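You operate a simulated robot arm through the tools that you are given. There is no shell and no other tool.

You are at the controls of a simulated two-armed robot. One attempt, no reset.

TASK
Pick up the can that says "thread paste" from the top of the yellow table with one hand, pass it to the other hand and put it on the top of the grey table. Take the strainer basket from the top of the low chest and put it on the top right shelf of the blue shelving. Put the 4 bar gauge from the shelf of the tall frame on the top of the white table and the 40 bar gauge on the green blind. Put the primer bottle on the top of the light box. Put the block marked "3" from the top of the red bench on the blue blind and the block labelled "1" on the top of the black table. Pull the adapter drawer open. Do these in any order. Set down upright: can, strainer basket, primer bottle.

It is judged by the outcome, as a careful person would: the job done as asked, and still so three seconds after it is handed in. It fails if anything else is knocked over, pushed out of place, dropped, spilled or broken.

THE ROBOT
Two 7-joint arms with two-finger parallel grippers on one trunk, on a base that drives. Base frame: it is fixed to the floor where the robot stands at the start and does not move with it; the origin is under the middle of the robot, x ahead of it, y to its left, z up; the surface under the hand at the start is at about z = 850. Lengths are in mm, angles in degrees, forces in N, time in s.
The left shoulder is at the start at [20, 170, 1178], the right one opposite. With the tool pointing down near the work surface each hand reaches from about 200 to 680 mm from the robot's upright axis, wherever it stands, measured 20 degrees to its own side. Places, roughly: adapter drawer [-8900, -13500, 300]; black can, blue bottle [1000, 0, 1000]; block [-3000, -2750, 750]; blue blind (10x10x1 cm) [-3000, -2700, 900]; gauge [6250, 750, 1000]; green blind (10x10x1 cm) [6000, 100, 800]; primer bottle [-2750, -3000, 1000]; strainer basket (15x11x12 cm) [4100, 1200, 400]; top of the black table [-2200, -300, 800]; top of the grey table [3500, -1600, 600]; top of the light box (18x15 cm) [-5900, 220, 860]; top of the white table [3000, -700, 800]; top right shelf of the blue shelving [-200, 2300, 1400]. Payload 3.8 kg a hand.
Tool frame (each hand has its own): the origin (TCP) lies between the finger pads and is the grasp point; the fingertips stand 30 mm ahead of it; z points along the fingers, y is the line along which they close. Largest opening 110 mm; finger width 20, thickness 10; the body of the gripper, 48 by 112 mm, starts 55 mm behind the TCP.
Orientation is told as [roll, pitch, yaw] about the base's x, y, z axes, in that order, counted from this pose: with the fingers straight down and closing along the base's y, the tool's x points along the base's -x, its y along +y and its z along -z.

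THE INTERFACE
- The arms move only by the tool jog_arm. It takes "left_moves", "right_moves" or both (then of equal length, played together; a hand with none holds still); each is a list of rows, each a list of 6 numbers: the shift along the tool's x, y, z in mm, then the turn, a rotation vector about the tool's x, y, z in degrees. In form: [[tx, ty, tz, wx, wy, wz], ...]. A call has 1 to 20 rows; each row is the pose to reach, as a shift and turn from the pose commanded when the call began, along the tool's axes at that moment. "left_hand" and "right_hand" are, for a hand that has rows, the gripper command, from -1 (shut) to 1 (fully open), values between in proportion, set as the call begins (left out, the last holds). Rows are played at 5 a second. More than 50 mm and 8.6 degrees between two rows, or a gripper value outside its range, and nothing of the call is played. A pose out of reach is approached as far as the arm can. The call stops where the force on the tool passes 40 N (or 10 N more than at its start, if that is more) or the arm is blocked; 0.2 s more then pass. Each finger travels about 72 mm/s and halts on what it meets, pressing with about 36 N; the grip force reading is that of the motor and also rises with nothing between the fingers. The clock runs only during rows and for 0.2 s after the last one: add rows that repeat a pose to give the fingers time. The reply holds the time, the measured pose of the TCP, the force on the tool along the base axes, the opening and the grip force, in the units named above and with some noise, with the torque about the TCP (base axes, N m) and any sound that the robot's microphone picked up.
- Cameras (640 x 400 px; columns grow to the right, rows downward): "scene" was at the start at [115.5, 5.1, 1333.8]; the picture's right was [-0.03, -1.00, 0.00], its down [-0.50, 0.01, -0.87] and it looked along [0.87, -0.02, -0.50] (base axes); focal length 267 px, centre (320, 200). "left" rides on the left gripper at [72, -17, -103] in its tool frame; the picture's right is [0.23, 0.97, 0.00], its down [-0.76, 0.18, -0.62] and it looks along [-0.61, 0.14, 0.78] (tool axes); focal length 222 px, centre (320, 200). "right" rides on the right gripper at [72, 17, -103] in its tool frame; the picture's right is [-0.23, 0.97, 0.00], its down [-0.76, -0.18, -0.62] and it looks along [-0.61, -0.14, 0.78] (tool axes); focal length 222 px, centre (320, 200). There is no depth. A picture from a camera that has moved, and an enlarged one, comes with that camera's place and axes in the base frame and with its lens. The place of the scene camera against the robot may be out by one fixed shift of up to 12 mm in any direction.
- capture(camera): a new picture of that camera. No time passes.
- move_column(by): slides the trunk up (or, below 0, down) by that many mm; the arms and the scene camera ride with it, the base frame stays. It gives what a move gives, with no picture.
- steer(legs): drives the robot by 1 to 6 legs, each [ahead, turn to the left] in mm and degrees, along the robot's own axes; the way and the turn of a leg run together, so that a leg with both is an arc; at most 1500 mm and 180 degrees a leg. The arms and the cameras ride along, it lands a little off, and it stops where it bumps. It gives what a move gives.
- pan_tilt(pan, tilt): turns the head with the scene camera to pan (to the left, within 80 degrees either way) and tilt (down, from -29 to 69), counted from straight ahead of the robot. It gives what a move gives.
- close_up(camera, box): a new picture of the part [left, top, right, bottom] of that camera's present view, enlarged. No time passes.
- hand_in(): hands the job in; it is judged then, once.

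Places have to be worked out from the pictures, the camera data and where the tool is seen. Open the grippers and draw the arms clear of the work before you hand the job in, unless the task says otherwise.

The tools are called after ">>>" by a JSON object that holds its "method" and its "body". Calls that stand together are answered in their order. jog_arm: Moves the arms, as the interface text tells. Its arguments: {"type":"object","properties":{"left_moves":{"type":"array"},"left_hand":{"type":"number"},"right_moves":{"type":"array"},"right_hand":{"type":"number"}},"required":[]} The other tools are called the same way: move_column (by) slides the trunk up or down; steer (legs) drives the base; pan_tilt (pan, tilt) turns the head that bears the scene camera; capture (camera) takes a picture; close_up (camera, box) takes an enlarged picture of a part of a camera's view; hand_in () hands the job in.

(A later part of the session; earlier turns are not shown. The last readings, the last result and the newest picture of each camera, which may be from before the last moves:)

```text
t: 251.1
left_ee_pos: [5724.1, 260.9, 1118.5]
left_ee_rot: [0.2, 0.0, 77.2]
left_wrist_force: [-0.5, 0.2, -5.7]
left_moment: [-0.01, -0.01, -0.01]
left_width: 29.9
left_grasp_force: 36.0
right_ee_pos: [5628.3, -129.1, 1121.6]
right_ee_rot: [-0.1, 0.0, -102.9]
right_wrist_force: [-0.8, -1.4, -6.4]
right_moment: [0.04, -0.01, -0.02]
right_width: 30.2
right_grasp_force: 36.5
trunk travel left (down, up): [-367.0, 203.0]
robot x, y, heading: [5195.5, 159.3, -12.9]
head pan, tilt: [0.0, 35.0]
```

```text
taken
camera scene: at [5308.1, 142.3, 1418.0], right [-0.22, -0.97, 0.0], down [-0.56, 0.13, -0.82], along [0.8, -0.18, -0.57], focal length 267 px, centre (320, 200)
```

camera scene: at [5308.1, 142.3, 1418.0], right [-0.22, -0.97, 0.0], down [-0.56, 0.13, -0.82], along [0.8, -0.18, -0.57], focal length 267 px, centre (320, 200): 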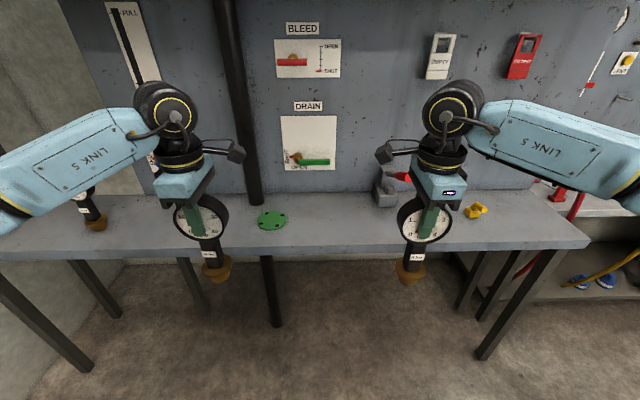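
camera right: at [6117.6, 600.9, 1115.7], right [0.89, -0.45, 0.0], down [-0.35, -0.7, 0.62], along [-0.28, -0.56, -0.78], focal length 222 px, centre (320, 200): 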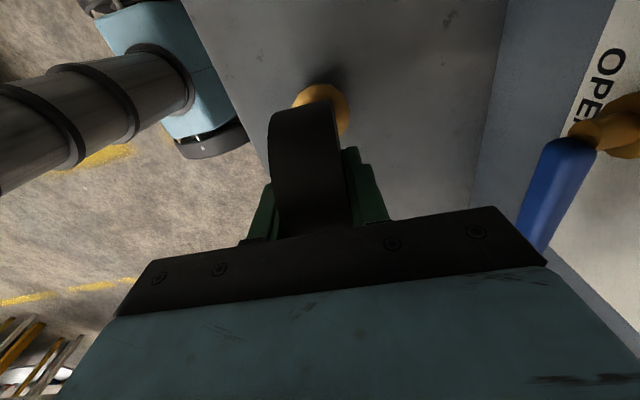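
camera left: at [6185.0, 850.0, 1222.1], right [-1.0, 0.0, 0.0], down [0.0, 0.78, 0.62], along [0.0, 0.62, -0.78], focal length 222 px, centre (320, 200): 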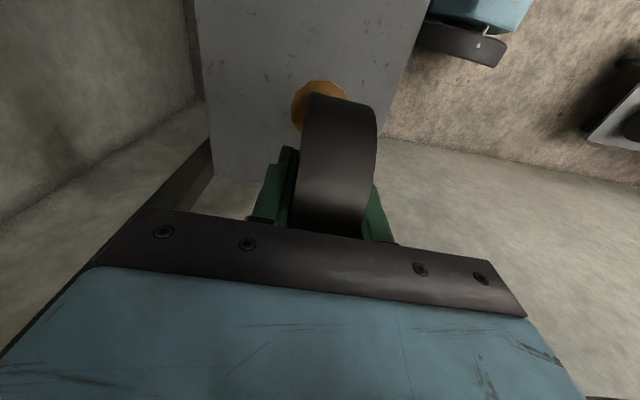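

The blind is ahead-left, and a grey valve stands on the shelf to the right, so I pull the right hand 100 mm back first, then drive 300 mm ahead.

>>> {"method": "close_up", "body": {"camera": "scene", "box": [160, 170, 320, 270]}}

>>> {"method": "jog_arm", "body": {"right_moves": [[0, -35, 0, 0, 0, 0], [0, -70, 0, 0, 0, 0], [0, -105, 0, 0, 0, 0], [0, -105, 0, 0, 0, 0]], "right_hand": -1}}

>>> {"method": "steer", "body": {"legs": [[300, 0]]}}

>>> {"method": "capture", "body": {"camera": "scene"}}

>>> {"method": "capture", "body": {"camera": "left"}}

```text
4.00 times, centred on (240, 220) of scene
camera zoom: at [5308.1, 142.3, 1418.0], right [-0.22, -0.97, 0.0], down [-0.56, 0.13, -0.82], along [0.8, -0.18, -0.57], focal length 1069 px, centre (640, 120)
```

zoom: 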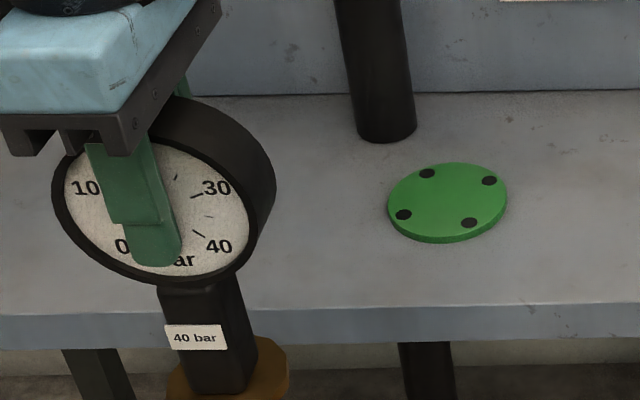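

```text
t: 252.1
left_ee_pos: [5725.8, 260.9, 1117.7]
left_ee_rot: [0.1, 0.0, 77.0]
left_wrist_force: [0.0, 0.2, -6.0]
left_moment: [0.01, 0.0, 0.0]
left_width: 30.1
left_grasp_force: 35.8
right_ee_pos: [5525.7, -105.4, 1121.4]
right_ee_rot: [-0.1, 0.0, -103.0]
right_wrist_force: [1.2, 0.6, -6.4]
right_moment: [0.04, 0.0, 0.0]
right_width: 29.7
right_grasp_force: 36.3
trunk travel left (down, up): [-367.0, 203.0]
robot x, y, heading: [5193.9, 157.9, -12.8]
head pan, tilt: [0.0, 35.0]
```

```text
t: 254.2
left_ee_pos: [6018.9, 193.9, 1118.4]
left_ee_rot: [0.2, 0.0, 76.9]
left_wrist_force: [0.2, -0.2, -5.8]
left_moment: [-0.01, -0.01, -0.03]
left_width: 29.9
left_grasp_force: 36.2
right_ee_pos: [5817.1, -172.0, 1121.4]
right_ee_rot: [-0.1, 0.0, -103.1]
right_wrist_force: [0.1, 0.2, -6.5]
right_moment: [0.03, 0.0, -0.01]
right_width: 29.8
right_grasp_force: 35.7
trunk travel left (down, up): [-367.0, 203.0]
robot x, y, heading: [5485.1, 93.8, -13.1]
head pan, tilt: [0.0, 35.0]
```

```text
taken
camera scene: at [5600.6, 74.9, 1417.9], right [-0.22, -0.97, 0.0], down [-0.56, 0.13, -0.82], along [0.8, -0.18, -0.57], focal length 267 px, centre (320, 200)
```

scene: 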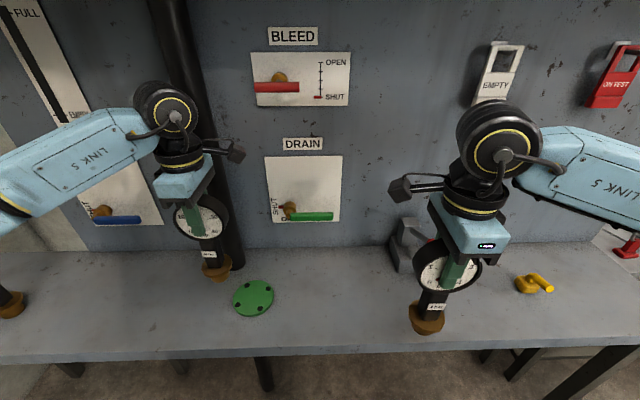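

```text
taken
camera left: at [6019.3, 119.6, 1221.9], right [-1.0, 0.0, 0.0], down [0.0, 0.78, 0.62], along [0.0, 0.62, -0.78], focal length 222 px, centre (320, 200)
```

left: 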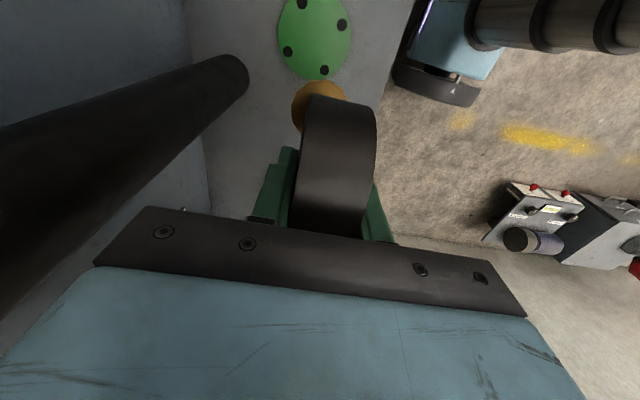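

The blind is about 55 mm to the right of the left hand (≈ [6021, 139]). I move the 40 bar gauge over it, still 100 mm above, and check from both cameras.

>>> {"method": "jog_arm", "body": {"left_moves": [[18, -5, 0, 0, 0, 0], [36, -10, 0, 0, 0, 0], [53, -14.4, 0, 0, 0, 0], [53, -14.4, 0, 0, 0, 0]], "left_hand": -1}}

>>> {"method": "close_up", "body": {"camera": "scene", "box": [180, 180, 340, 340]}}

>>> {"method": "capture", "body": {"camera": "left"}}

>>> {"method": "capture", "body": {"camera": "right"}}

```text
t: 255.2
left_ee_pos: [6019.7, 140.6, 1119.3]
left_ee_rot: [0.2, 0.1, 77.0]
left_wrist_force: [0.0, -0.1, -5.2]
left_moment: [0.01, -0.03, 0.01]
left_width: 29.7
left_grasp_force: 36.0
right_ee_pos: [5816.0, -172.5, 1120.9]
right_ee_rot: [-0.1, -0.1, -103.0]
right_wrist_force: [-0.4, 0.4, -6.0]
right_moment: [0.0, -0.02, -0.03]
right_width: 30.0
right_grasp_force: 36.5
trunk travel left (down, up): [-367.0, 203.0]
robot x, y, heading: [5488.3, 93.9, -12.9]
head pan, tilt: [0.0, 35.0]
```

```text
2.50 times, centred on (260, 260) of scene
camera zoom: at [5600.1, 75.5, 1418.0], right [-0.22, -0.97, 0.0], down [-0.56, 0.13, -0.82], along [0.8, -0.18, -0.57], focal length 668 px, centre (470, 50)
```

zoom: 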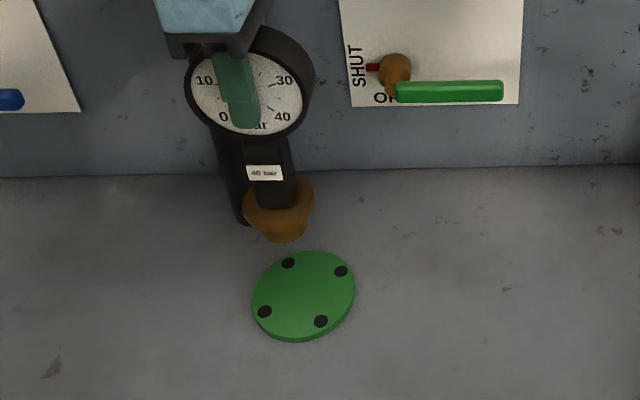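

```text
taken
camera left: at [6021.0, 65.6, 1221.6], right [-1.0, 0.0, 0.0], down [0.0, 0.78, 0.62], along [0.0, 0.62, -0.78], focal length 222 px, centre (320, 200)
```

left: 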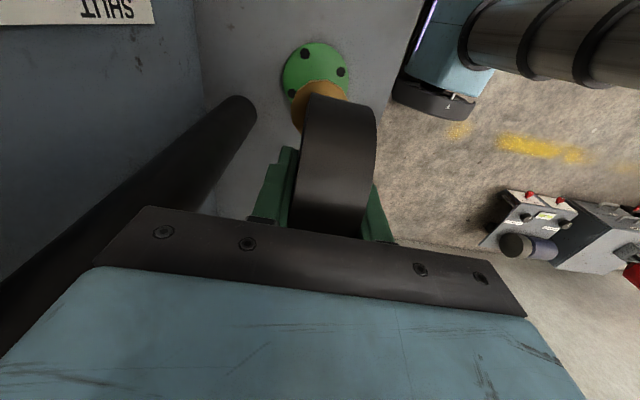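

```text
taken
camera right: at [5848.9, -105.9, 1225.5], right [0.9, -0.44, 0.0], down [-0.34, -0.7, 0.62], along [-0.28, -0.56, -0.78], focal length 222 px, centre (320, 200)
```

right: 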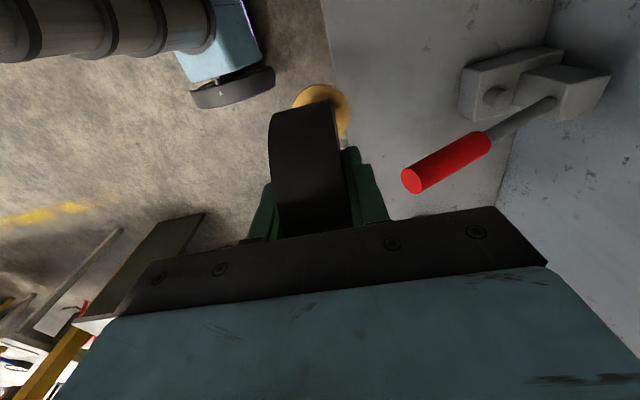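

I zoom with the left camera on foot and blind to settle the fore-aft alignment.

>>> {"method": "close_up", "body": {"camera": "left", "box": [250, 30, 390, 130]}}

```text
4.00 times, centred on (320, 80) of left
camera zoom: at [6021.0, 65.6, 1221.6], right [-1.0, 0.0, 0.0], down [0.0, 0.78, 0.62], along [0.0, 0.62, -0.78], focal length 888 px, centre (320, 680)
```

zoom: 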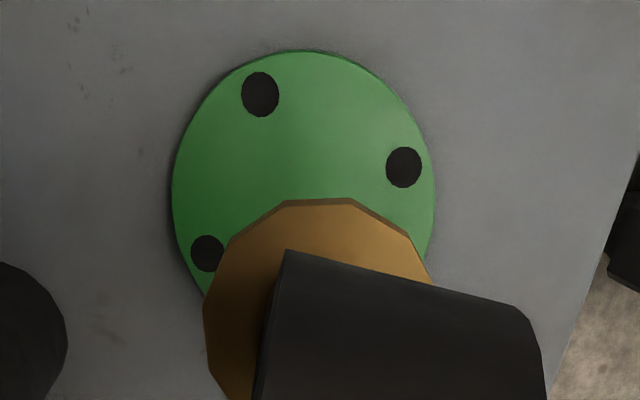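

Foot and blind agree to within ~6 mm; the blind's top seems to be near z = 850. I shift 4 mm and lower the gauge 92 mm, to just above the blind.

>>> {"method": "jog_arm", "body": {"left_moves": [[3, -4, 0, 0, 0, 0], [3, -4, 30, 0, 0, 0], [3, -4, 60, 0, 0, 0], [3, -4, 80, 0, 0, 0], [3, -4, 92, 0, 0, 0], [3, -4, 92, 0, 0, 0]], "left_hand": -1}}

>>> {"method": "close_up", "body": {"camera": "scene", "box": [180, 180, 340, 340]}}

>>> {"method": "close_up", "body": {"camera": "left", "box": [250, 30, 390, 130]}}

```text
t: 256.6
left_ee_pos: [6022.5, 136.0, 1026.2]
left_ee_rot: [0.2, 0.0, 76.9]
left_wrist_force: [-0.8, 0.1, -6.5]
left_moment: [0.0, 0.01, -0.03]
left_width: 30.0
left_grasp_force: 36.0
right_ee_pos: [5816.2, -172.7, 1122.0]
right_ee_rot: [0.0, 0.0, -103.0]
right_wrist_force: [0.6, 0.1, -6.1]
right_moment: [0.01, -0.02, 0.01]
right_width: 29.8
right_grasp_force: 36.1
trunk travel left (down, up): [-367.0, 203.0]
robot x, y, heading: [5490.2, 93.7, -12.9]
head pan, tilt: [0.0, 35.0]
```

```text
2.50 times, centred on (260, 260) of scene
camera zoom: at [5599.9, 74.9, 1418.0], right [-0.22, -0.97, 0.0], down [-0.56, 0.13, -0.82], along [0.8, -0.18, -0.57], focal length 668 px, centre (470, 50)
```

zoom: 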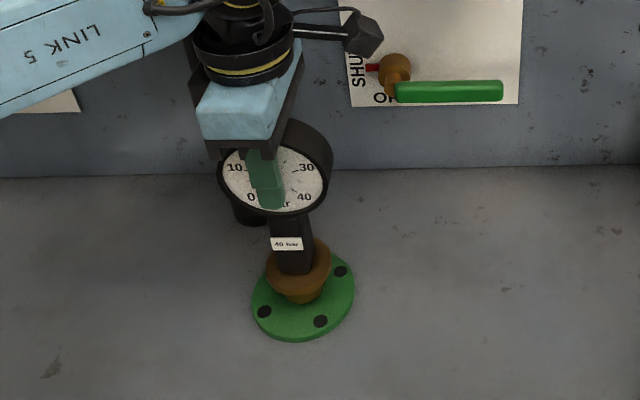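

```text
4.00 times, centred on (320, 80) of left
camera zoom: at [6023.8, 61.7, 1130.0], right [-1.0, 0.0, 0.0], down [0.0, 0.78, 0.62], along [0.0, 0.62, -0.78], focal length 888 px, centre (320, 680)
```

zoom: 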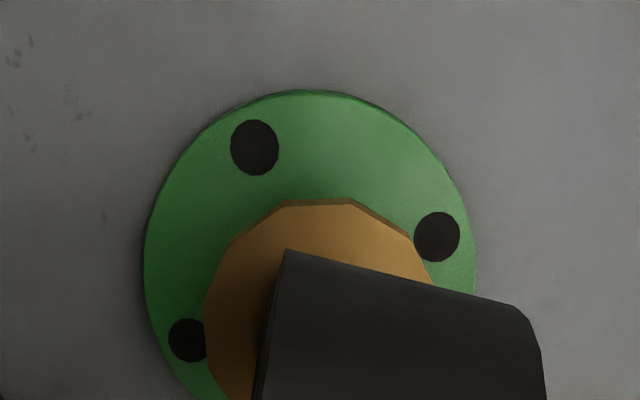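

The foot is centred over the blind, about 7 mm above it. I lower in 2 mm rows.

>>> {"method": "jog_arm", "body": {"left_moves": [[0, 0, 2, 0, 0, 0], [0, 0, 4, 0, 0, 0], [0, 0, 6, 0, 0, 0], [0, 0, 7, 0, 0, 0], [0, 0, 7, 0, 0, 0]], "left_hand": -1}}

>>> {"method": "close_up", "body": {"camera": "scene", "box": [220, 240, 320, 330]}}

```text
t: 257.8
left_ee_pos: [6023.0, 135.9, 1019.8]
left_ee_rot: [0.2, -0.1, 77.0]
left_wrist_force: [0.9, 0.0, -5.9]
left_moment: [0.02, -0.02, -0.01]
left_width: 29.7
left_grasp_force: 36.3
right_ee_pos: [5816.0, -173.6, 1121.8]
right_ee_rot: [-0.1, 0.1, -102.9]
right_wrist_force: [0.6, -0.1, -5.2]
right_moment: [0.02, -0.02, 0.0]
right_width: 29.8
right_grasp_force: 36.2
trunk travel left (down, up): [-367.0, 203.0]
robot x, y, heading: [5486.5, 93.3, -13.0]
head pan, tilt: [0.0, 35.0]
```

```text
4.44 times, centred on (270, 285) of scene
camera zoom: at [5600.0, 75.0, 1418.0], right [-0.22, -0.97, 0.0], down [-0.56, 0.13, -0.82], along [0.8, -0.18, -0.57], focal length 1188 px, centre (542, -178)
```

zoom: 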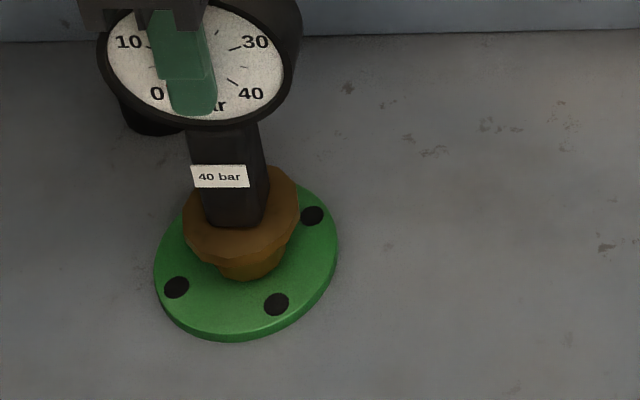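

Still hanging (−6 N). I lower in 1 mm rows until the weight comes off.

>>> {"method": "jog_arm", "body": {"left_moves": [[0, 0, 1, 0, 0, 0], [0, 0, 2, 0, 0, 0], [0, 0, 2, 0, 0, 0]], "left_hand": -1}}

>>> {"method": "close_up", "body": {"camera": "scene", "box": [220, 240, 320, 330]}}

```text
t: 258.6
left_ee_pos: [6023.7, 135.9, 1017.6]
left_ee_rot: [0.1, 0.0, 77.0]
left_wrist_force: [0.9, -0.3, -6.3]
left_moment: [0.03, 0.0, -0.02]
left_width: 30.0
left_grasp_force: 35.8
right_ee_pos: [5815.9, -171.7, 1121.8]
right_ee_rot: [-0.1, -0.1, -103.0]
right_wrist_force: [0.5, 0.8, -6.8]
right_moment: [0.04, 0.03, 0.02]
right_width: 30.0
right_grasp_force: 36.2
trunk travel left (down, up): [-367.0, 203.0]
robot x, y, heading: [5489.8, 92.3, -13.0]
head pan, tilt: [0.0, 35.0]
```

```text
4.44 times, centred on (270, 285) of scene
camera zoom: at [5600.0, 75.0, 1418.0], right [-0.22, -0.97, 0.0], down [-0.56, 0.13, -0.82], along [0.8, -0.18, -0.57], focal length 1188 px, centre (542, -178)
```

zoom: 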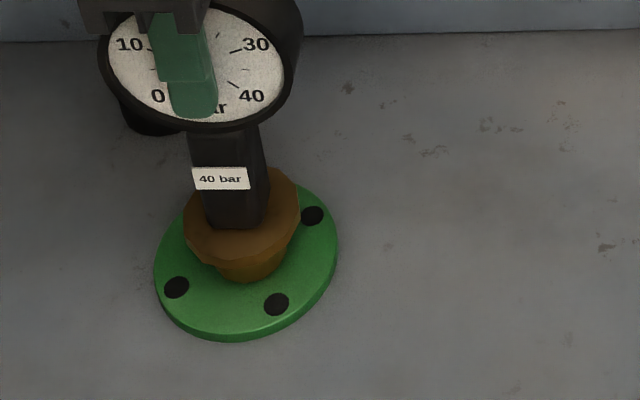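

Not touching yet; I continue 4 mm more in 1 mm rows.

>>> {"method": "jog_arm", "body": {"left_moves": [[0, 0, 1, 0, 0, 0], [0, 0, 2, 0, 0, 0], [0, 0, 3, 0, 0, 0], [0, 0, 4, 0, 0, 0], [0, 0, 4, 0, 0, 0]], "left_hand": -1}}

>>> {"method": "close_up", "body": {"camera": "scene", "box": [220, 240, 320, 330]}}

```text
t: 259.8
left_ee_pos: [6021.9, 135.8, 1016.8]
left_ee_rot: [-0.2, 0.1, 77.1]
left_wrist_force: [0.8, 2.1, 23.4]
left_moment: [0.57, 0.17, -0.02]
left_width: 29.9
left_grasp_force: 35.8
right_ee_pos: [5815.1, -172.7, 1122.5]
right_ee_rot: [0.0, 0.0, -103.1]
right_wrist_force: [-0.7, -0.1, -6.2]
right_moment: [0.04, -0.01, 0.02]
right_width: 29.9
right_grasp_force: 36.0
trunk travel left (down, up): [-367.0, 203.0]
robot x, y, heading: [5490.1, 85.6, -12.9]
head pan, tilt: [0.0, 35.0]
```

```text
4.44 times, centred on (270, 285) of scene
camera zoom: at [5597.5, 75.2, 1418.4], right [-0.22, -0.97, 0.0], down [-0.56, 0.13, -0.82], along [0.8, -0.18, -0.57], focal length 1188 px, centre (542, -178)
```

zoom: 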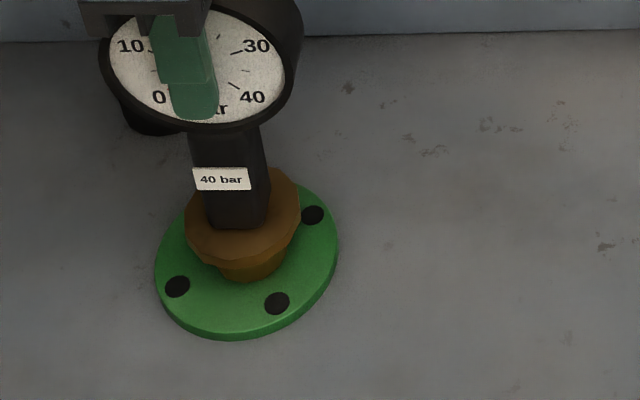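

The gauge stands on the blind (23 N). I ease up 3 mm to unload it and open the left hand.

>>> {"method": "jog_arm", "body": {"left_moves": [[0, 0, -2, 0, 0, 0], [0, 0, -3, 0, 0, 0]], "left_hand": -1}}

>>> {"method": "jog_arm", "body": {"left_moves": [[0, 0, 0, 0, 0, 0], [0, 0, 0, 0, 0, 0], [0, 0, 0, 0, 0, 0], [0, 0, 0, 0, 0, 0], [0, 0, 0, 0, 0, 0]], "left_hand": 0.6}}

>>> {"method": "close_up", "body": {"camera": "scene", "box": [180, 180, 340, 340]}}

>>> {"method": "capture", "body": {"camera": "left"}}

```text
t: 260.4
left_ee_pos: [6023.0, 134.5, 1017.2]
left_ee_rot: [0.0, 0.0, 77.0]
left_wrist_force: [5.0, 0.8, 12.6]
left_moment: [-0.05, -0.86, 0.04]
left_width: 29.9
left_grasp_force: 36.5
right_ee_pos: [5816.0, -173.1, 1121.0]
right_ee_rot: [-0.1, 0.0, -103.0]
right_wrist_force: [0.2, -0.4, -5.7]
right_moment: [0.04, 0.0, -0.01]
right_width: 29.6
right_grasp_force: 36.1
trunk travel left (down, up): [-367.0, 203.0]
robot x, y, heading: [5490.6, 93.6, -12.8]
head pan, tilt: [0.0, 35.0]
```

```text
t: 261.6
left_ee_pos: [6022.1, 135.7, 1016.3]
left_ee_rot: [0.1, 0.0, 77.1]
left_wrist_force: [-0.6, -0.5, -0.1]
left_moment: [0.02, -0.03, 0.02]
left_width: 88.5
left_grasp_force: 0.0
right_ee_pos: [5816.4, -173.7, 1121.8]
right_ee_rot: [-0.1, 0.0, -103.0]
right_wrist_force: [0.1, 0.7, -6.4]
right_moment: [0.01, 0.0, 0.0]
right_width: 30.1
right_grasp_force: 35.6
trunk travel left (down, up): [-367.0, 203.0]
robot x, y, heading: [5490.8, 95.8, -13.0]
head pan, tilt: [0.0, 35.0]
```

```text
2.50 times, centred on (260, 260) of scene
camera zoom: at [5599.5, 74.9, 1418.0], right [-0.22, -0.97, 0.0], down [-0.56, 0.13, -0.82], along [0.8, -0.18, -0.57], focal length 668 px, centre (470, 50)
```

zoom: 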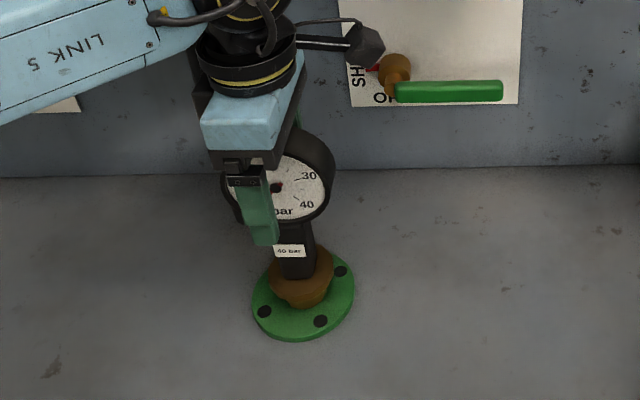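

```text
taken
camera left: at [6023.3, 61.2, 1120.3], right [-1.0, 0.0, 0.0], down [0.0, 0.78, 0.62], along [0.0, 0.62, -0.78], focal length 222 px, centre (320, 200)
```

left: 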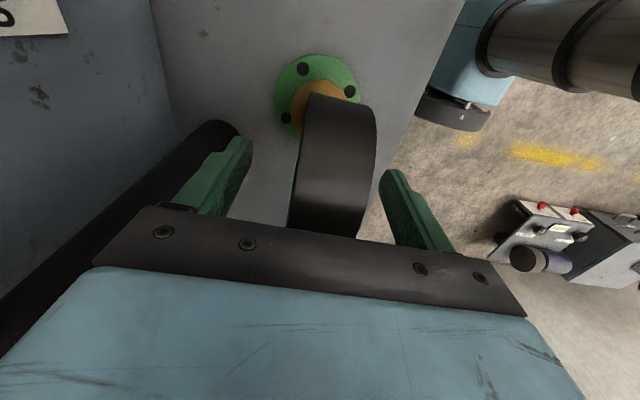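

The 40 bar gauge stands free on the green blind. I raise the left hand straight up and check.

>>> {"method": "jog_arm", "body": {"left_moves": [[0, 0, -20, 0, 0, 0], [0, 0, -50, 0, 0, 0], [0, 0, -80, 0, 0, 0], [0, 0, -110, 0, 0, 0], [0, 0, -110, 0, 0, 0]], "left_hand": 0.6}}

>>> {"method": "capture", "body": {"camera": "scene"}}

>>> {"method": "close_up", "body": {"camera": "scene", "box": [180, 180, 340, 340]}}

```text
t: 262.8
left_ee_pos: [6022.3, 135.4, 1127.0]
left_ee_rot: [0.1, -0.1, 77.0]
left_wrist_force: [-0.3, -0.7, 0.1]
left_moment: [-0.01, -0.01, -0.05]
left_width: 88.0
left_grasp_force: 0.1
right_ee_pos: [5816.1, -172.5, 1121.2]
right_ee_rot: [0.0, 0.0, -102.9]
right_wrist_force: [0.4, -0.4, -6.9]
right_moment: [0.03, -0.02, 0.01]
right_width: 29.8
right_grasp_force: 36.0
trunk travel left (down, up): [-367.0, 203.0]
robot x, y, heading: [5487.6, 94.0, -13.0]
head pan, tilt: [0.0, 35.0]
```

```text
taken
camera scene: at [5599.7, 75.0, 1418.0], right [-0.22, -0.97, 0.0], down [-0.56, 0.13, -0.82], along [0.8, -0.18, -0.57], focal length 267 px, centre (320, 200)
```

scene: 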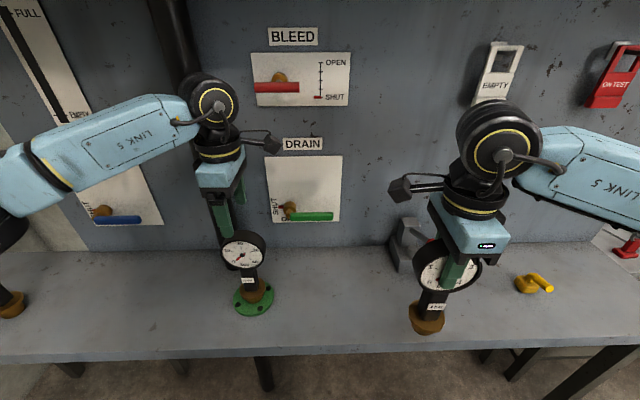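

```text
2.50 times, centred on (260, 260) of scene
camera zoom: at [5599.7, 75.0, 1418.0], right [-0.22, -0.97, 0.0], down [-0.56, 0.13, -0.82], along [0.8, -0.18, -0.57], focal length 668 px, centre (470, 50)
```

zoom: 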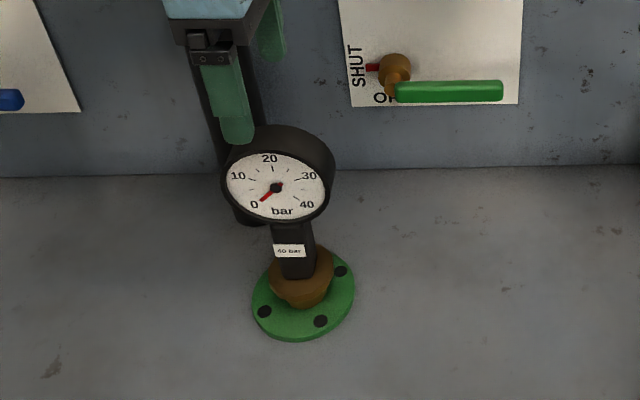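

The 40 bar gauge stands upright on the green blind. I back off and drive with the 4 bar gauge to the aisle side of the white table.

>>> {"method": "steer", "body": {"legs": [[-500, 0], [0, -171], [1450, 0], [0, 83]]}}

>>> {"method": "pan_tilt", "body": {"pan": 0, "tilt": 30}}

>>> {"method": "capture", "body": {"camera": "scene"}}

>>> {"method": "capture", "body": {"camera": "right"}}

```text
t: 283.1
left_ee_pos: [3602.7, -211.1, 1126.4]
left_ee_rot: [0.0, 0.0, -12.3]
left_wrist_force: [-0.1, 0.0, -0.4]
left_moment: [0.0, 0.01, -0.04]
left_width: 87.9
left_grasp_force: 0.1
right_ee_pos: [3291.7, -8.3, 1121.0]
right_ee_rot: [0.0, 0.0, 167.7]
right_wrist_force: [0.3, 0.0, -4.9]
right_moment: [-0.04, 0.0, 0.0]
right_width: 29.8
right_grasp_force: 36.3
trunk travel left (down, up): [-367.0, 203.0]
robot x, y, heading: [3553.2, 322.9, -102.0]
head pan, tilt: [0.0, 35.0]
```

```text
t: 283.7
left_ee_pos: [3602.8, -210.5, 1126.1]
left_ee_rot: [0.1, 0.0, -12.2]
left_wrist_force: [-0.1, 0.3, 0.4]
left_moment: [0.01, 0.01, -0.01]
left_width: 87.9
left_grasp_force: 0.1
right_ee_pos: [3292.2, -7.7, 1121.5]
right_ee_rot: [-0.2, 0.0, 167.7]
right_wrist_force: [0.1, -0.1, -5.8]
right_moment: [0.01, 0.0, 0.0]
right_width: 29.8
right_grasp_force: 36.1
trunk travel left (down, up): [-367.0, 203.0]
robot x, y, heading: [3551.7, 320.2, -102.1]
head pan, tilt: [0.0, 30.0]
```

```text
taken
camera scene: at [3532.3, 220.6, 1425.8], right [-0.98, 0.21, 0.0], down [0.11, 0.49, -0.87], along [-0.18, -0.85, -0.5], focal length 267 px, centre (320, 200)
```

scene: 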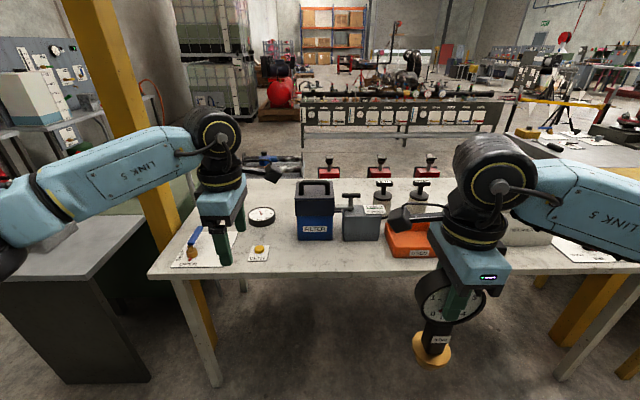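

```text
taken
camera right: at [3358.3, -41.1, 1225.3], right [-0.43, -0.9, 0.0], down [-0.71, 0.33, 0.62], along [-0.56, 0.27, -0.78], focal length 222 px, centre (320, 200)
```

right: 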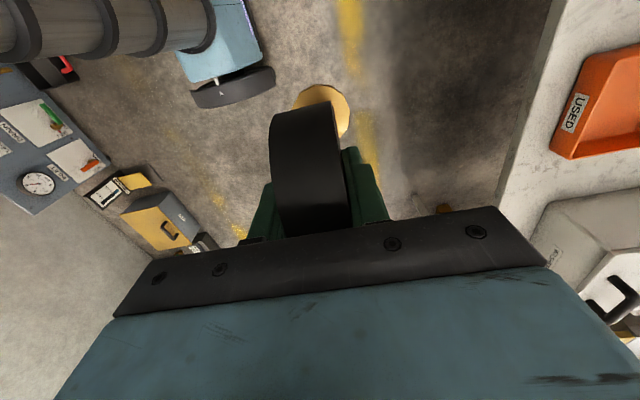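

The white table has a free strip near its front edge, before the blue FILTER box. I move the left hand out of the way and drive 330 mm closer.

>>> {"method": "jog_arm", "body": {"left_moves": [[-35, 0, 0, 0, 0, 0], [-70, 0, 0, 0, 0, 0], [-105, 0, 0, 0, 0, 0], [-140, 0, 0, 0, 0, 0]], "left_hand": 0.6}}

>>> {"method": "steer", "body": {"legs": [[320, 0]]}}

>>> {"method": "pan_tilt", "body": {"pan": -5, "tilt": 45}}

>>> {"method": "capture", "body": {"camera": "scene"}}

>>> {"method": "capture", "body": {"camera": "right"}}

```text
t: 284.7
left_ee_pos: [3740.2, -239.8, 1125.9]
left_ee_rot: [0.0, 0.1, -12.3]
left_wrist_force: [0.3, 0.7, 1.0]
left_moment: [-0.01, 0.0, 0.03]
left_width: 88.0
left_grasp_force: 0.0
right_ee_pos: [3293.0, -8.1, 1121.6]
right_ee_rot: [0.0, 0.1, 167.7]
right_wrist_force: [0.3, 0.3, -6.7]
right_moment: [0.02, -0.01, 0.03]
right_width: 29.8
right_grasp_force: 35.7
trunk travel left (down, up): [-367.0, 203.0]
robot x, y, heading: [3553.0, 319.2, -102.3]
head pan, tilt: [0.0, 30.0]
```

```text
t: 286.8
left_ee_pos: [3674.7, -551.2, 1125.8]
left_ee_rot: [0.2, 0.0, -12.0]
left_wrist_force: [-0.3, -0.8, -0.4]
left_moment: [0.0, -0.01, 0.0]
left_width: 87.9
left_grasp_force: 0.1
right_ee_pos: [3225.7, -320.3, 1120.8]
right_ee_rot: [0.0, 0.0, 168.0]
right_wrist_force: [-0.2, -0.6, -7.1]
right_moment: [0.01, 0.01, 0.02]
right_width: 30.0
right_grasp_force: 36.0
trunk travel left (down, up): [-367.0, 203.0]
robot x, y, heading: [3484.8, 8.8, -102.1]
head pan, tilt: [0.0, 30.0]
```

```text
t: 287.6
left_ee_pos: [3675.8, -549.4, 1126.4]
left_ee_rot: [0.0, 0.0, -12.0]
left_wrist_force: [1.2, -0.4, -0.4]
left_moment: [-0.03, 0.05, -0.01]
left_width: 88.0
left_grasp_force: 0.0
right_ee_pos: [3226.3, -320.6, 1121.3]
right_ee_rot: [-0.2, 0.0, 168.0]
right_wrist_force: [0.3, 0.6, -6.1]
right_moment: [-0.01, 0.02, -0.02]
right_width: 30.0
right_grasp_force: 36.2
trunk travel left (down, up): [-367.0, 203.0]
robot x, y, heading: [3479.3, 12.2, -102.2]
head pan, tilt: [-5.0, 45.0]
```

```text
taken
camera scene: at [3461.2, -79.3, 1403.3], right [-0.96, 0.29, 0.0], down [0.21, 0.68, -0.71], along [-0.21, -0.68, -0.71], focal length 267 px, centre (320, 200)
```

scene: 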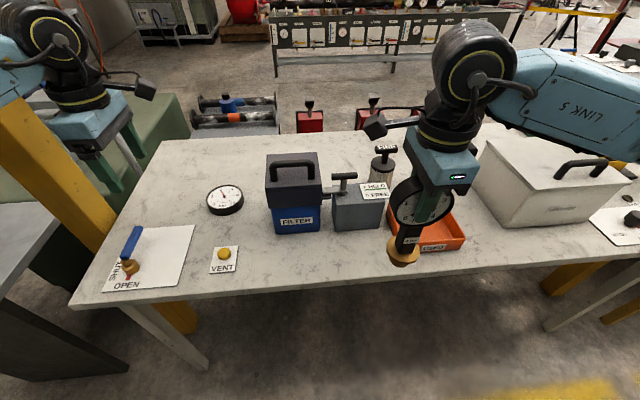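

```text
taken
camera right: at [3293.5, -352.5, 1225.4], right [-0.42, -0.91, 0.0], down [-0.71, 0.33, 0.62], along [-0.56, 0.27, -0.78], focal length 222 px, centre (320, 200)
```

right: 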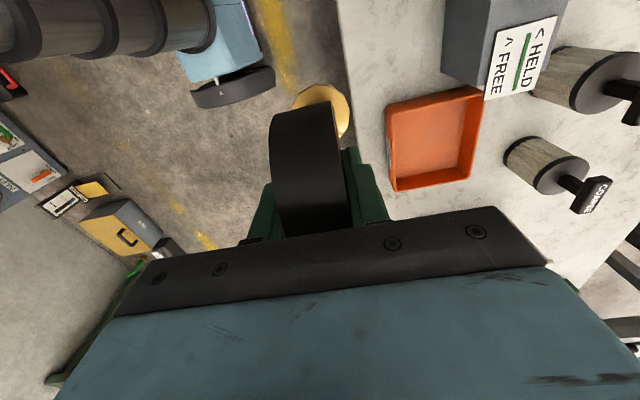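

There's a clear strip about 160 mm deep in front of the FILTER box. I bring the 4 bar gauge over it: first sideways along the table's front, then ahead.

>>> {"method": "jog_arm", "body": {"right_moves": [[36, 0, 0, 0, 0, 0], [72, 0, 0, 0, 0, 0], [108, 0, 0, 0, 0, 0], [144, 0, 0, 0, 0, 0], [178, 0, 0, 0, 0, 0], [178, 32, 0, 0, 0, 0], [178, 64, 0, 0, 0, 0], [178, 94, 0, 0, 0, 0], [178, 94, 0, 0, 0, 0]], "right_hand": -1}}

>>> {"method": "capture", "body": {"camera": "scene"}}

>>> {"method": "capture", "body": {"camera": "right"}}

```text
t: 289.6
left_ee_pos: [3674.2, -549.3, 1127.1]
left_ee_rot: [0.1, 0.0, -12.1]
left_wrist_force: [-0.1, -0.4, -0.4]
left_moment: [-0.05, -0.01, -0.04]
left_width: 88.2
left_grasp_force: 0.0
right_ee_pos: [3381.2, -449.7, 1121.3]
right_ee_rot: [-0.1, 0.0, 167.9]
right_wrist_force: [0.4, 0.0, -5.9]
right_moment: [-0.03, -0.04, 0.03]
right_width: 29.9
right_grasp_force: 36.0
trunk travel left (down, up): [-367.0, 203.0]
robot x, y, heading: [3487.7, 12.0, -101.7]
head pan, tilt: [-5.0, 45.0]
```

```text
taken
camera scene: at [3461.4, -79.2, 1403.3], right [-0.96, 0.29, 0.0], down [0.21, 0.68, -0.71], along [-0.21, -0.68, -0.71], focal length 267 px, centre (320, 200)
```

scene: 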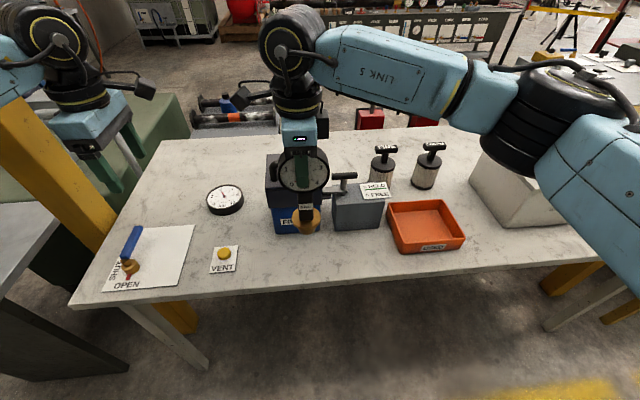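

```text
taken
camera right: at [3446.9, -481.4, 1225.6], right [-0.42, -0.91, 0.0], down [-0.71, 0.33, 0.62], along [-0.56, 0.27, -0.78], focal length 222 px, centre (320, 200)
```

right: 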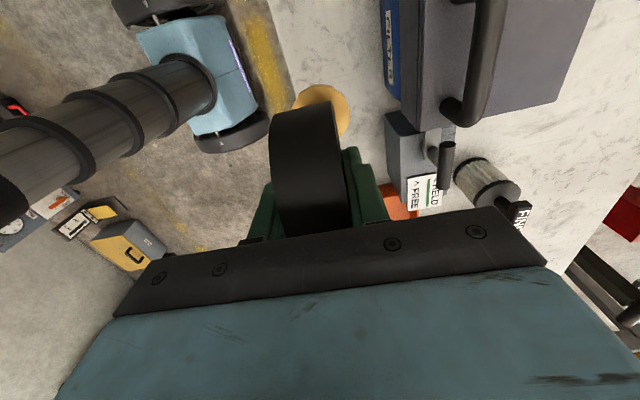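

The gauge is over free table, clear of the box in front. I lower it 135 mm and check the height.

>>> {"method": "jog_arm", "body": {"right_moves": [[0, 0, 30, 0, 0, 0], [0, 0, 60, 0, 0, 0], [0, 0, 90, 0, 0, 0], [0, 0, 115, 0, 0, 0], [0, 0, 130, 0, 0, 0], [0, 0, 130, 0, 0, 0]], "right_hand": -1}}

>>> {"method": "close_up", "body": {"camera": "scene", "box": [220, 150, 420, 300]}}

>>> {"method": "capture", "body": {"camera": "right"}}

```text
t: 291.0
left_ee_pos: [3675.5, -550.1, 1126.6]
left_ee_rot: [0.1, 0.0, -12.0]
left_wrist_force: [0.3, 0.3, -0.5]
left_moment: [-0.02, 0.01, -0.04]
left_width: 87.8
left_grasp_force: 0.1
right_ee_pos: [3381.4, -449.8, 991.4]
right_ee_rot: [-0.1, 0.0, 168.0]
right_wrist_force: [0.6, -0.6, -6.3]
right_moment: [0.0, -0.03, 0.0]
right_width: 29.8
right_grasp_force: 36.0
trunk travel left (down, up): [-367.0, 203.0]
robot x, y, heading: [3485.8, 14.4, -102.0]
head pan, tilt: [-5.0, 45.0]
```

```text
2.67 times, centred on (320, 225) of scene
camera zoom: at [3461.4, -79.5, 1403.2], right [-0.96, 0.29, 0.0], down [0.21, 0.68, -0.71], along [-0.21, -0.68, -0.71], focal length 713 px, centre (320, 133)
```

zoom: 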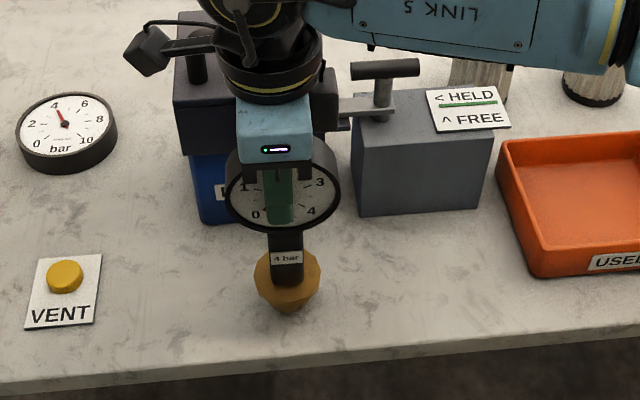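

```text
taken
camera right: at [3447.9, -481.8, 1094.7], right [-0.42, -0.91, 0.0], down [-0.71, 0.33, 0.62], along [-0.56, 0.27, -0.78], focal length 222 px, centre (320, 200)
```

right: 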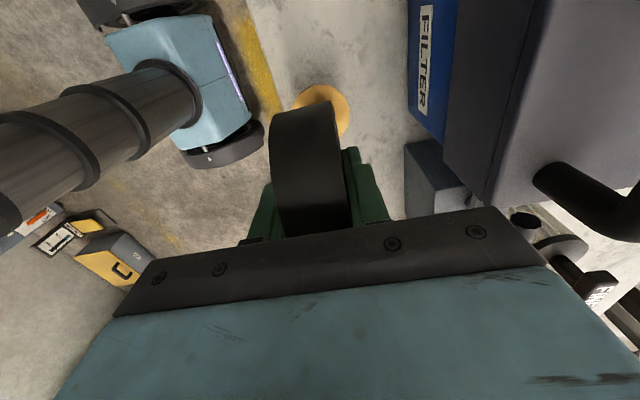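

The gauge is ~25 mm above the table, well placed. I lower it 20 mm more, then feel for contact.

>>> {"method": "jog_arm", "body": {"right_moves": [[0, 0, 6, 0, 0, 0], [0, 0, 12, 0, 0, 0], [0, 0, 17, 0, 0, 0], [0, 0, 19, 0, 0, 0], [0, 0, 21, 0, 0, 0], [0, 0, 21, 0, 0, 0]], "right_hand": -1}}

>>> {"method": "close_up", "body": {"camera": "scene", "box": [270, 200, 370, 300]}}

```text
t: 292.4
left_ee_pos: [3674.8, -549.4, 1126.7]
left_ee_rot: [0.0, 0.0, -12.0]
left_wrist_force: [0.0, 0.1, -0.6]
left_moment: [-0.01, -0.05, 0.0]
left_width: 88.1
left_grasp_force: 0.0
right_ee_pos: [3381.0, -449.5, 971.1]
right_ee_rot: [-0.1, 0.0, 168.0]
right_wrist_force: [-2.5, 0.5, 11.1]
right_moment: [0.37, 0.59, -0.01]
right_width: 29.8
right_grasp_force: 35.9
trunk travel left (down, up): [-367.0, 203.0]
robot x, y, heading: [3485.6, 9.4, -101.9]
head pan, tilt: [-5.0, 45.0]
```

```text
4.00 times, centred on (320, 250) of scene
camera zoom: at [3461.3, -78.3, 1403.5], right [-0.96, 0.29, 0.0], down [0.21, 0.68, -0.71], along [-0.21, -0.68, -0.71], focal length 1069 px, centre (320, 0)
```

zoom: 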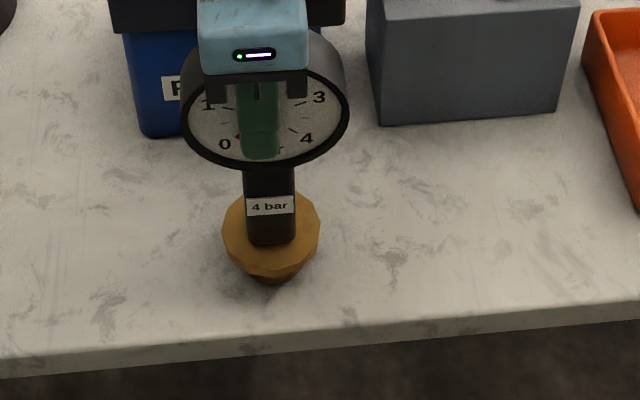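

Contact: the gauge stands on the white table (11 N). I ease up 1 mm and open the right hand part-way.

>>> {"method": "jog_arm", "body": {"right_moves": [[0, 0, -1, 0, 0, 0]], "right_hand": -1}}

>>> {"method": "jog_arm", "body": {"right_moves": [[0, 0, 0, 0, 0, 0], [0, 0, 0, 0, 0, 0], [0, 0, 0, 0, 0, 0], [0, 0, 0, 0, 0, 0]], "right_hand": 0.15}}

>>> {"method": "jog_arm", "body": {"right_moves": [[0, 0, -20, 0, 0, 0], [0, 0, -50, 0, 0, 0], [0, 0, -80, 0, 0, 0], [0, 0, -110, 0, 0, 0], [0, 0, -150, 0, 0, 0]], "right_hand": 0.15}}

>>> {"method": "capture", "body": {"camera": "scene"}}

>>> {"method": "close_up", "body": {"camera": "scene", "box": [220, 150, 420, 300]}}

```text
t: 292.8
left_ee_pos: [3676.4, -550.7, 1125.5]
left_ee_rot: [0.1, 0.1, -11.9]
left_wrist_force: [-0.8, 0.2, -1.0]
left_moment: [-0.02, 0.02, -0.02]
left_width: 88.0
left_grasp_force: 0.1
right_ee_pos: [3381.5, -448.7, 971.4]
right_ee_rot: [0.0, 0.0, 168.1]
right_wrist_force: [-3.8, -1.1, 6.7]
right_moment: [-0.2, 0.56, 0.02]
right_width: 29.6
right_grasp_force: 36.2
trunk travel left (down, up): [-367.0, 203.0]
robot x, y, heading: [3483.5, 14.6, -102.2]
head pan, tilt: [-5.0, 45.0]
```

```text
t: 293.8
left_ee_pos: [3675.2, -548.9, 1126.2]
left_ee_rot: [0.0, 0.0, -12.0]
left_wrist_force: [0.5, 0.8, -0.3]
left_moment: [-0.03, -0.01, 0.02]
left_width: 88.0
left_grasp_force: 0.1
right_ee_pos: [3382.0, -448.4, 971.1]
right_ee_rot: [-0.1, 0.0, 168.0]
right_wrist_force: [0.4, -0.6, -0.7]
right_moment: [-0.01, 0.01, 0.02]
right_width: 63.2
right_grasp_force: 0.0
trunk travel left (down, up): [-367.0, 203.0]
robot x, y, heading: [3483.8, 11.2, -101.9]
head pan, tilt: [-5.0, 45.0]
```

```text
t: 295.0
left_ee_pos: [3674.3, -549.3, 1125.8]
left_ee_rot: [0.1, 0.1, -12.0]
left_wrist_force: [1.1, -0.3, -0.6]
left_moment: [0.01, -0.03, 0.0]
left_width: 87.9
left_grasp_force: 0.1
right_ee_pos: [3381.0, -447.2, 1121.7]
right_ee_rot: [-0.2, 0.1, 168.0]
right_wrist_force: [0.0, 0.2, 0.8]
right_moment: [0.0, 0.03, 0.05]
right_width: 63.4
right_grasp_force: 0.1
trunk travel left (down, up): [-367.0, 203.0]
robot x, y, heading: [3483.6, 10.0, -102.2]
head pan, tilt: [-5.0, 45.0]
```

```text
taken
camera scene: at [3461.7, -78.8, 1403.3], right [-0.96, 0.29, 0.0], down [0.21, 0.68, -0.71], along [-0.21, -0.68, -0.71], focal length 267 px, centre (320, 200)
```

scene: 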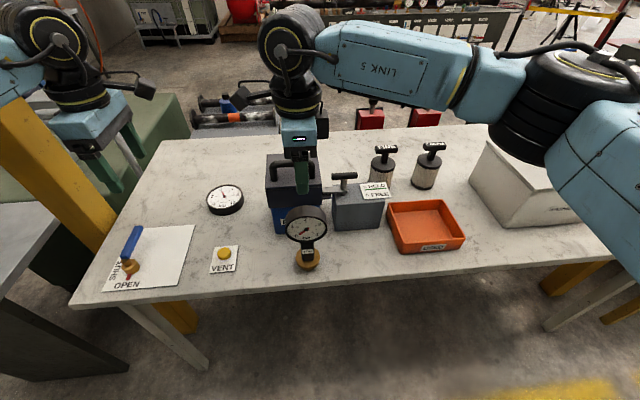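

```text
2.67 times, centred on (320, 225) of scene
camera zoom: at [3461.7, -78.8, 1403.3], right [-0.96, 0.29, 0.0], down [0.21, 0.68, -0.71], along [-0.21, -0.68, -0.71], focal length 713 px, centre (320, 133)
```

zoom: 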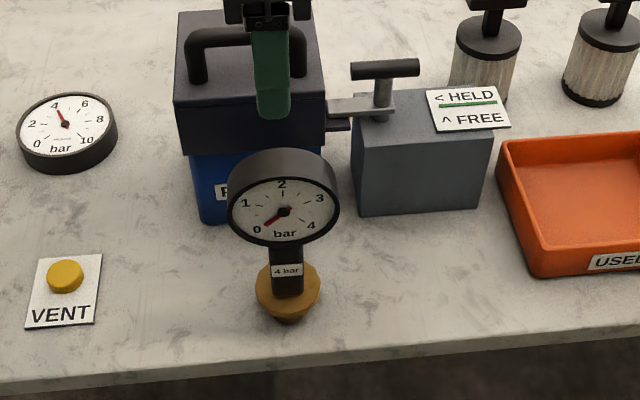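

The 4 bar gauge stands upright on the white table. Next the strainer basket: I back off and drive across the aisle to face the low chest.

>>> {"method": "steer", "body": {"legs": [[-350, 0], [0, 136], [480, 0], [0, 44]]}}

>>> {"method": "pan_tilt", "body": {"pan": 0, "tilt": 40}}

>>> {"method": "capture", "body": {"camera": "scene"}}

```text
t: 307.4
left_ee_pos: [3754.6, 1184.2, 1125.8]
left_ee_rot: [0.2, 0.0, 168.7]
left_wrist_force: [0.6, -0.1, 0.1]
left_moment: [0.03, -0.01, 0.02]
left_width: 88.1
left_grasp_force: 0.0
right_ee_pos: [4051.2, 1087.0, 1120.9]
right_ee_rot: [-0.1, 0.0, -11.4]
right_wrist_force: [0.2, -0.3, 0.0]
right_moment: [0.01, -0.01, -0.03]
right_width: 63.4
right_grasp_force: 0.1
trunk travel left (down, up): [-367.0, 203.0]
robot x, y, heading: [3954.8, 625.6, 78.8]
head pan, tilt: [-5.0, 45.0]
```

```text
t: 308.1
left_ee_pos: [3755.0, 1185.0, 1127.2]
left_ee_rot: [0.2, 0.0, 168.7]
left_wrist_force: [0.2, 1.3, 0.2]
left_moment: [-0.04, -0.02, 0.03]
left_width: 88.2
left_grasp_force: 0.0
right_ee_pos: [4051.7, 1087.1, 1121.0]
right_ee_rot: [-0.2, 0.0, -11.4]
right_wrist_force: [0.1, -0.2, -0.3]
right_moment: [-0.03, 0.0, 0.01]
right_width: 63.4
right_grasp_force: 0.1
trunk travel left (down, up): [-367.0, 203.0]
robot x, y, heading: [3950.1, 627.0, 78.4]
head pan, tilt: [0.0, 40.0]
```

```text
taken
camera scene: at [3976.4, 737.1, 1410.5], right [0.98, -0.2, 0.0], down [-0.13, -0.63, -0.77], along [0.15, 0.75, -0.64], focal length 267 px, centre (320, 200)
```

scene: 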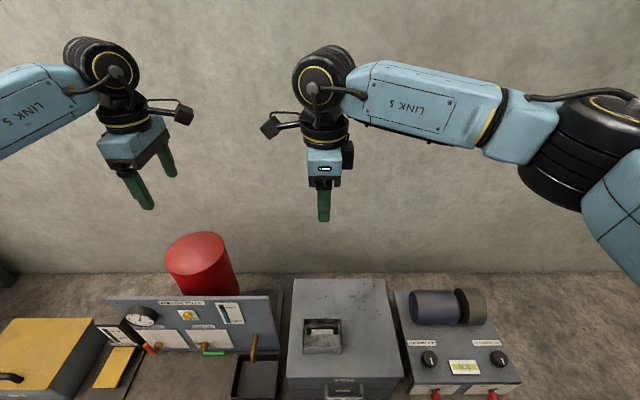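

The chest with the basket on top is in front-below. I tilt down and zoom in on the basket.

>>> {"method": "pan_tilt", "body": {"pan": 0, "tilt": 62}}

>>> {"method": "capture", "body": {"camera": "scene"}}

>>> {"method": "close_up", "body": {"camera": "scene", "box": [260, 130, 420, 280]}}

```text
t: 308.9
left_ee_pos: [3755.2, 1185.4, 1126.0]
left_ee_rot: [0.1, 0.0, 168.6]
left_wrist_force: [-0.8, -0.4, -0.2]
left_moment: [-0.01, 0.0, 0.02]
left_width: 88.0
left_grasp_force: 0.0
right_ee_pos: [4051.4, 1085.9, 1121.1]
right_ee_rot: [-0.1, 0.0, -11.4]
right_wrist_force: [0.1, -0.1, -0.3]
right_moment: [0.0, 0.01, 0.02]
right_width: 63.4
right_grasp_force: 0.1
trunk travel left (down, up): [-367.0, 203.0]
robot x, y, heading: [3946.9, 623.9, 78.4]
head pan, tilt: [0.0, 62.0]
```

```text
taken
camera scene: at [3972.2, 716.9, 1381.5], right [0.98, -0.2, 0.0], down [-0.17, -0.87, -0.47], along [0.09, 0.46, -0.88], focal length 267 px, centre (320, 200)
```

scene: 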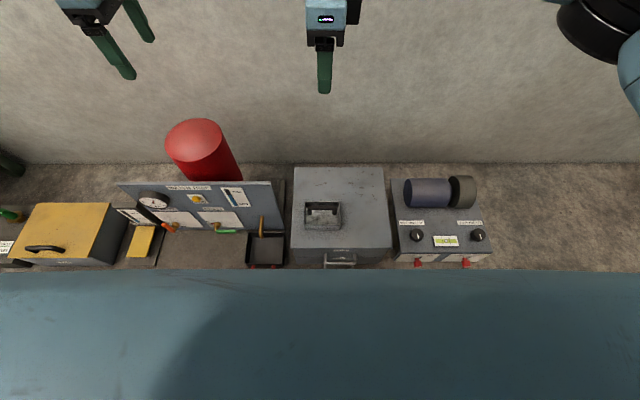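

```text
2.67 times, centred on (340, 205) of scene
camera zoom: at [3972.2, 716.9, 1381.5], right [0.98, -0.2, 0.0], down [-0.17, -0.87, -0.47], along [0.09, 0.46, -0.88], focal length 713 px, centre (267, 187)
```

zoom: 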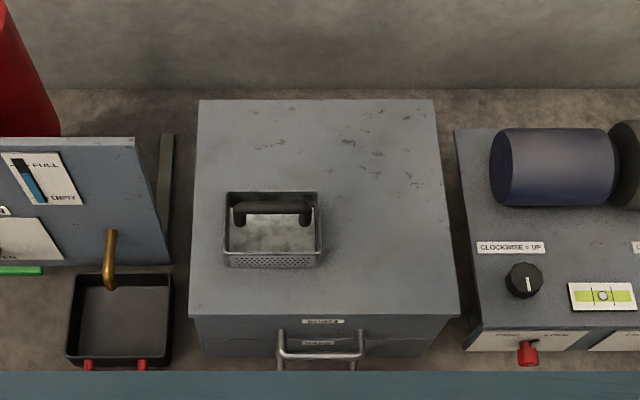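

The basket has a bar handle running sideways; the hands already close fore-and-aft, which suits it. I check it from the right-hand camera to get its height.

>>> {"method": "capture", "body": {"camera": "right"}}

>>> {"method": "capture", "body": {"camera": "left"}}

```text
taken
camera right: at [3982.6, 1117.0, 1225.4], right [0.41, 0.91, 0.0], down [0.71, -0.32, 0.62], along [0.57, -0.26, -0.78], focal length 222 px, centre (320, 200)
```

right: 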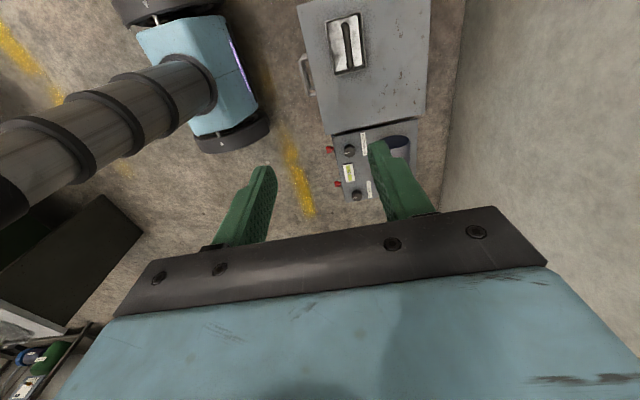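

```text
taken
camera left: at [3830.3, 1187.4, 1229.8], right [0.03, -1.0, 0.0], down [-0.78, -0.02, 0.62], along [-0.62, -0.02, -0.78], focal length 222 px, centre (320, 200)
```

left: 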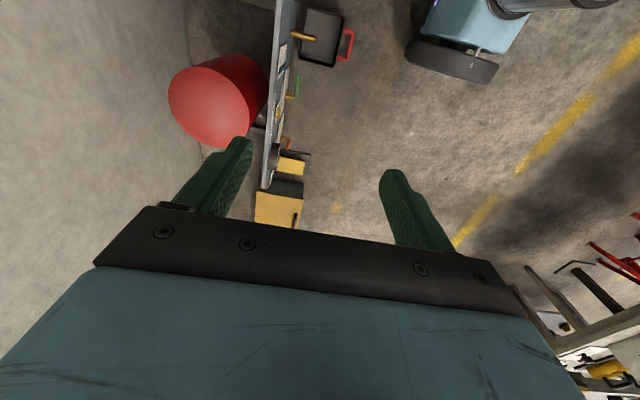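

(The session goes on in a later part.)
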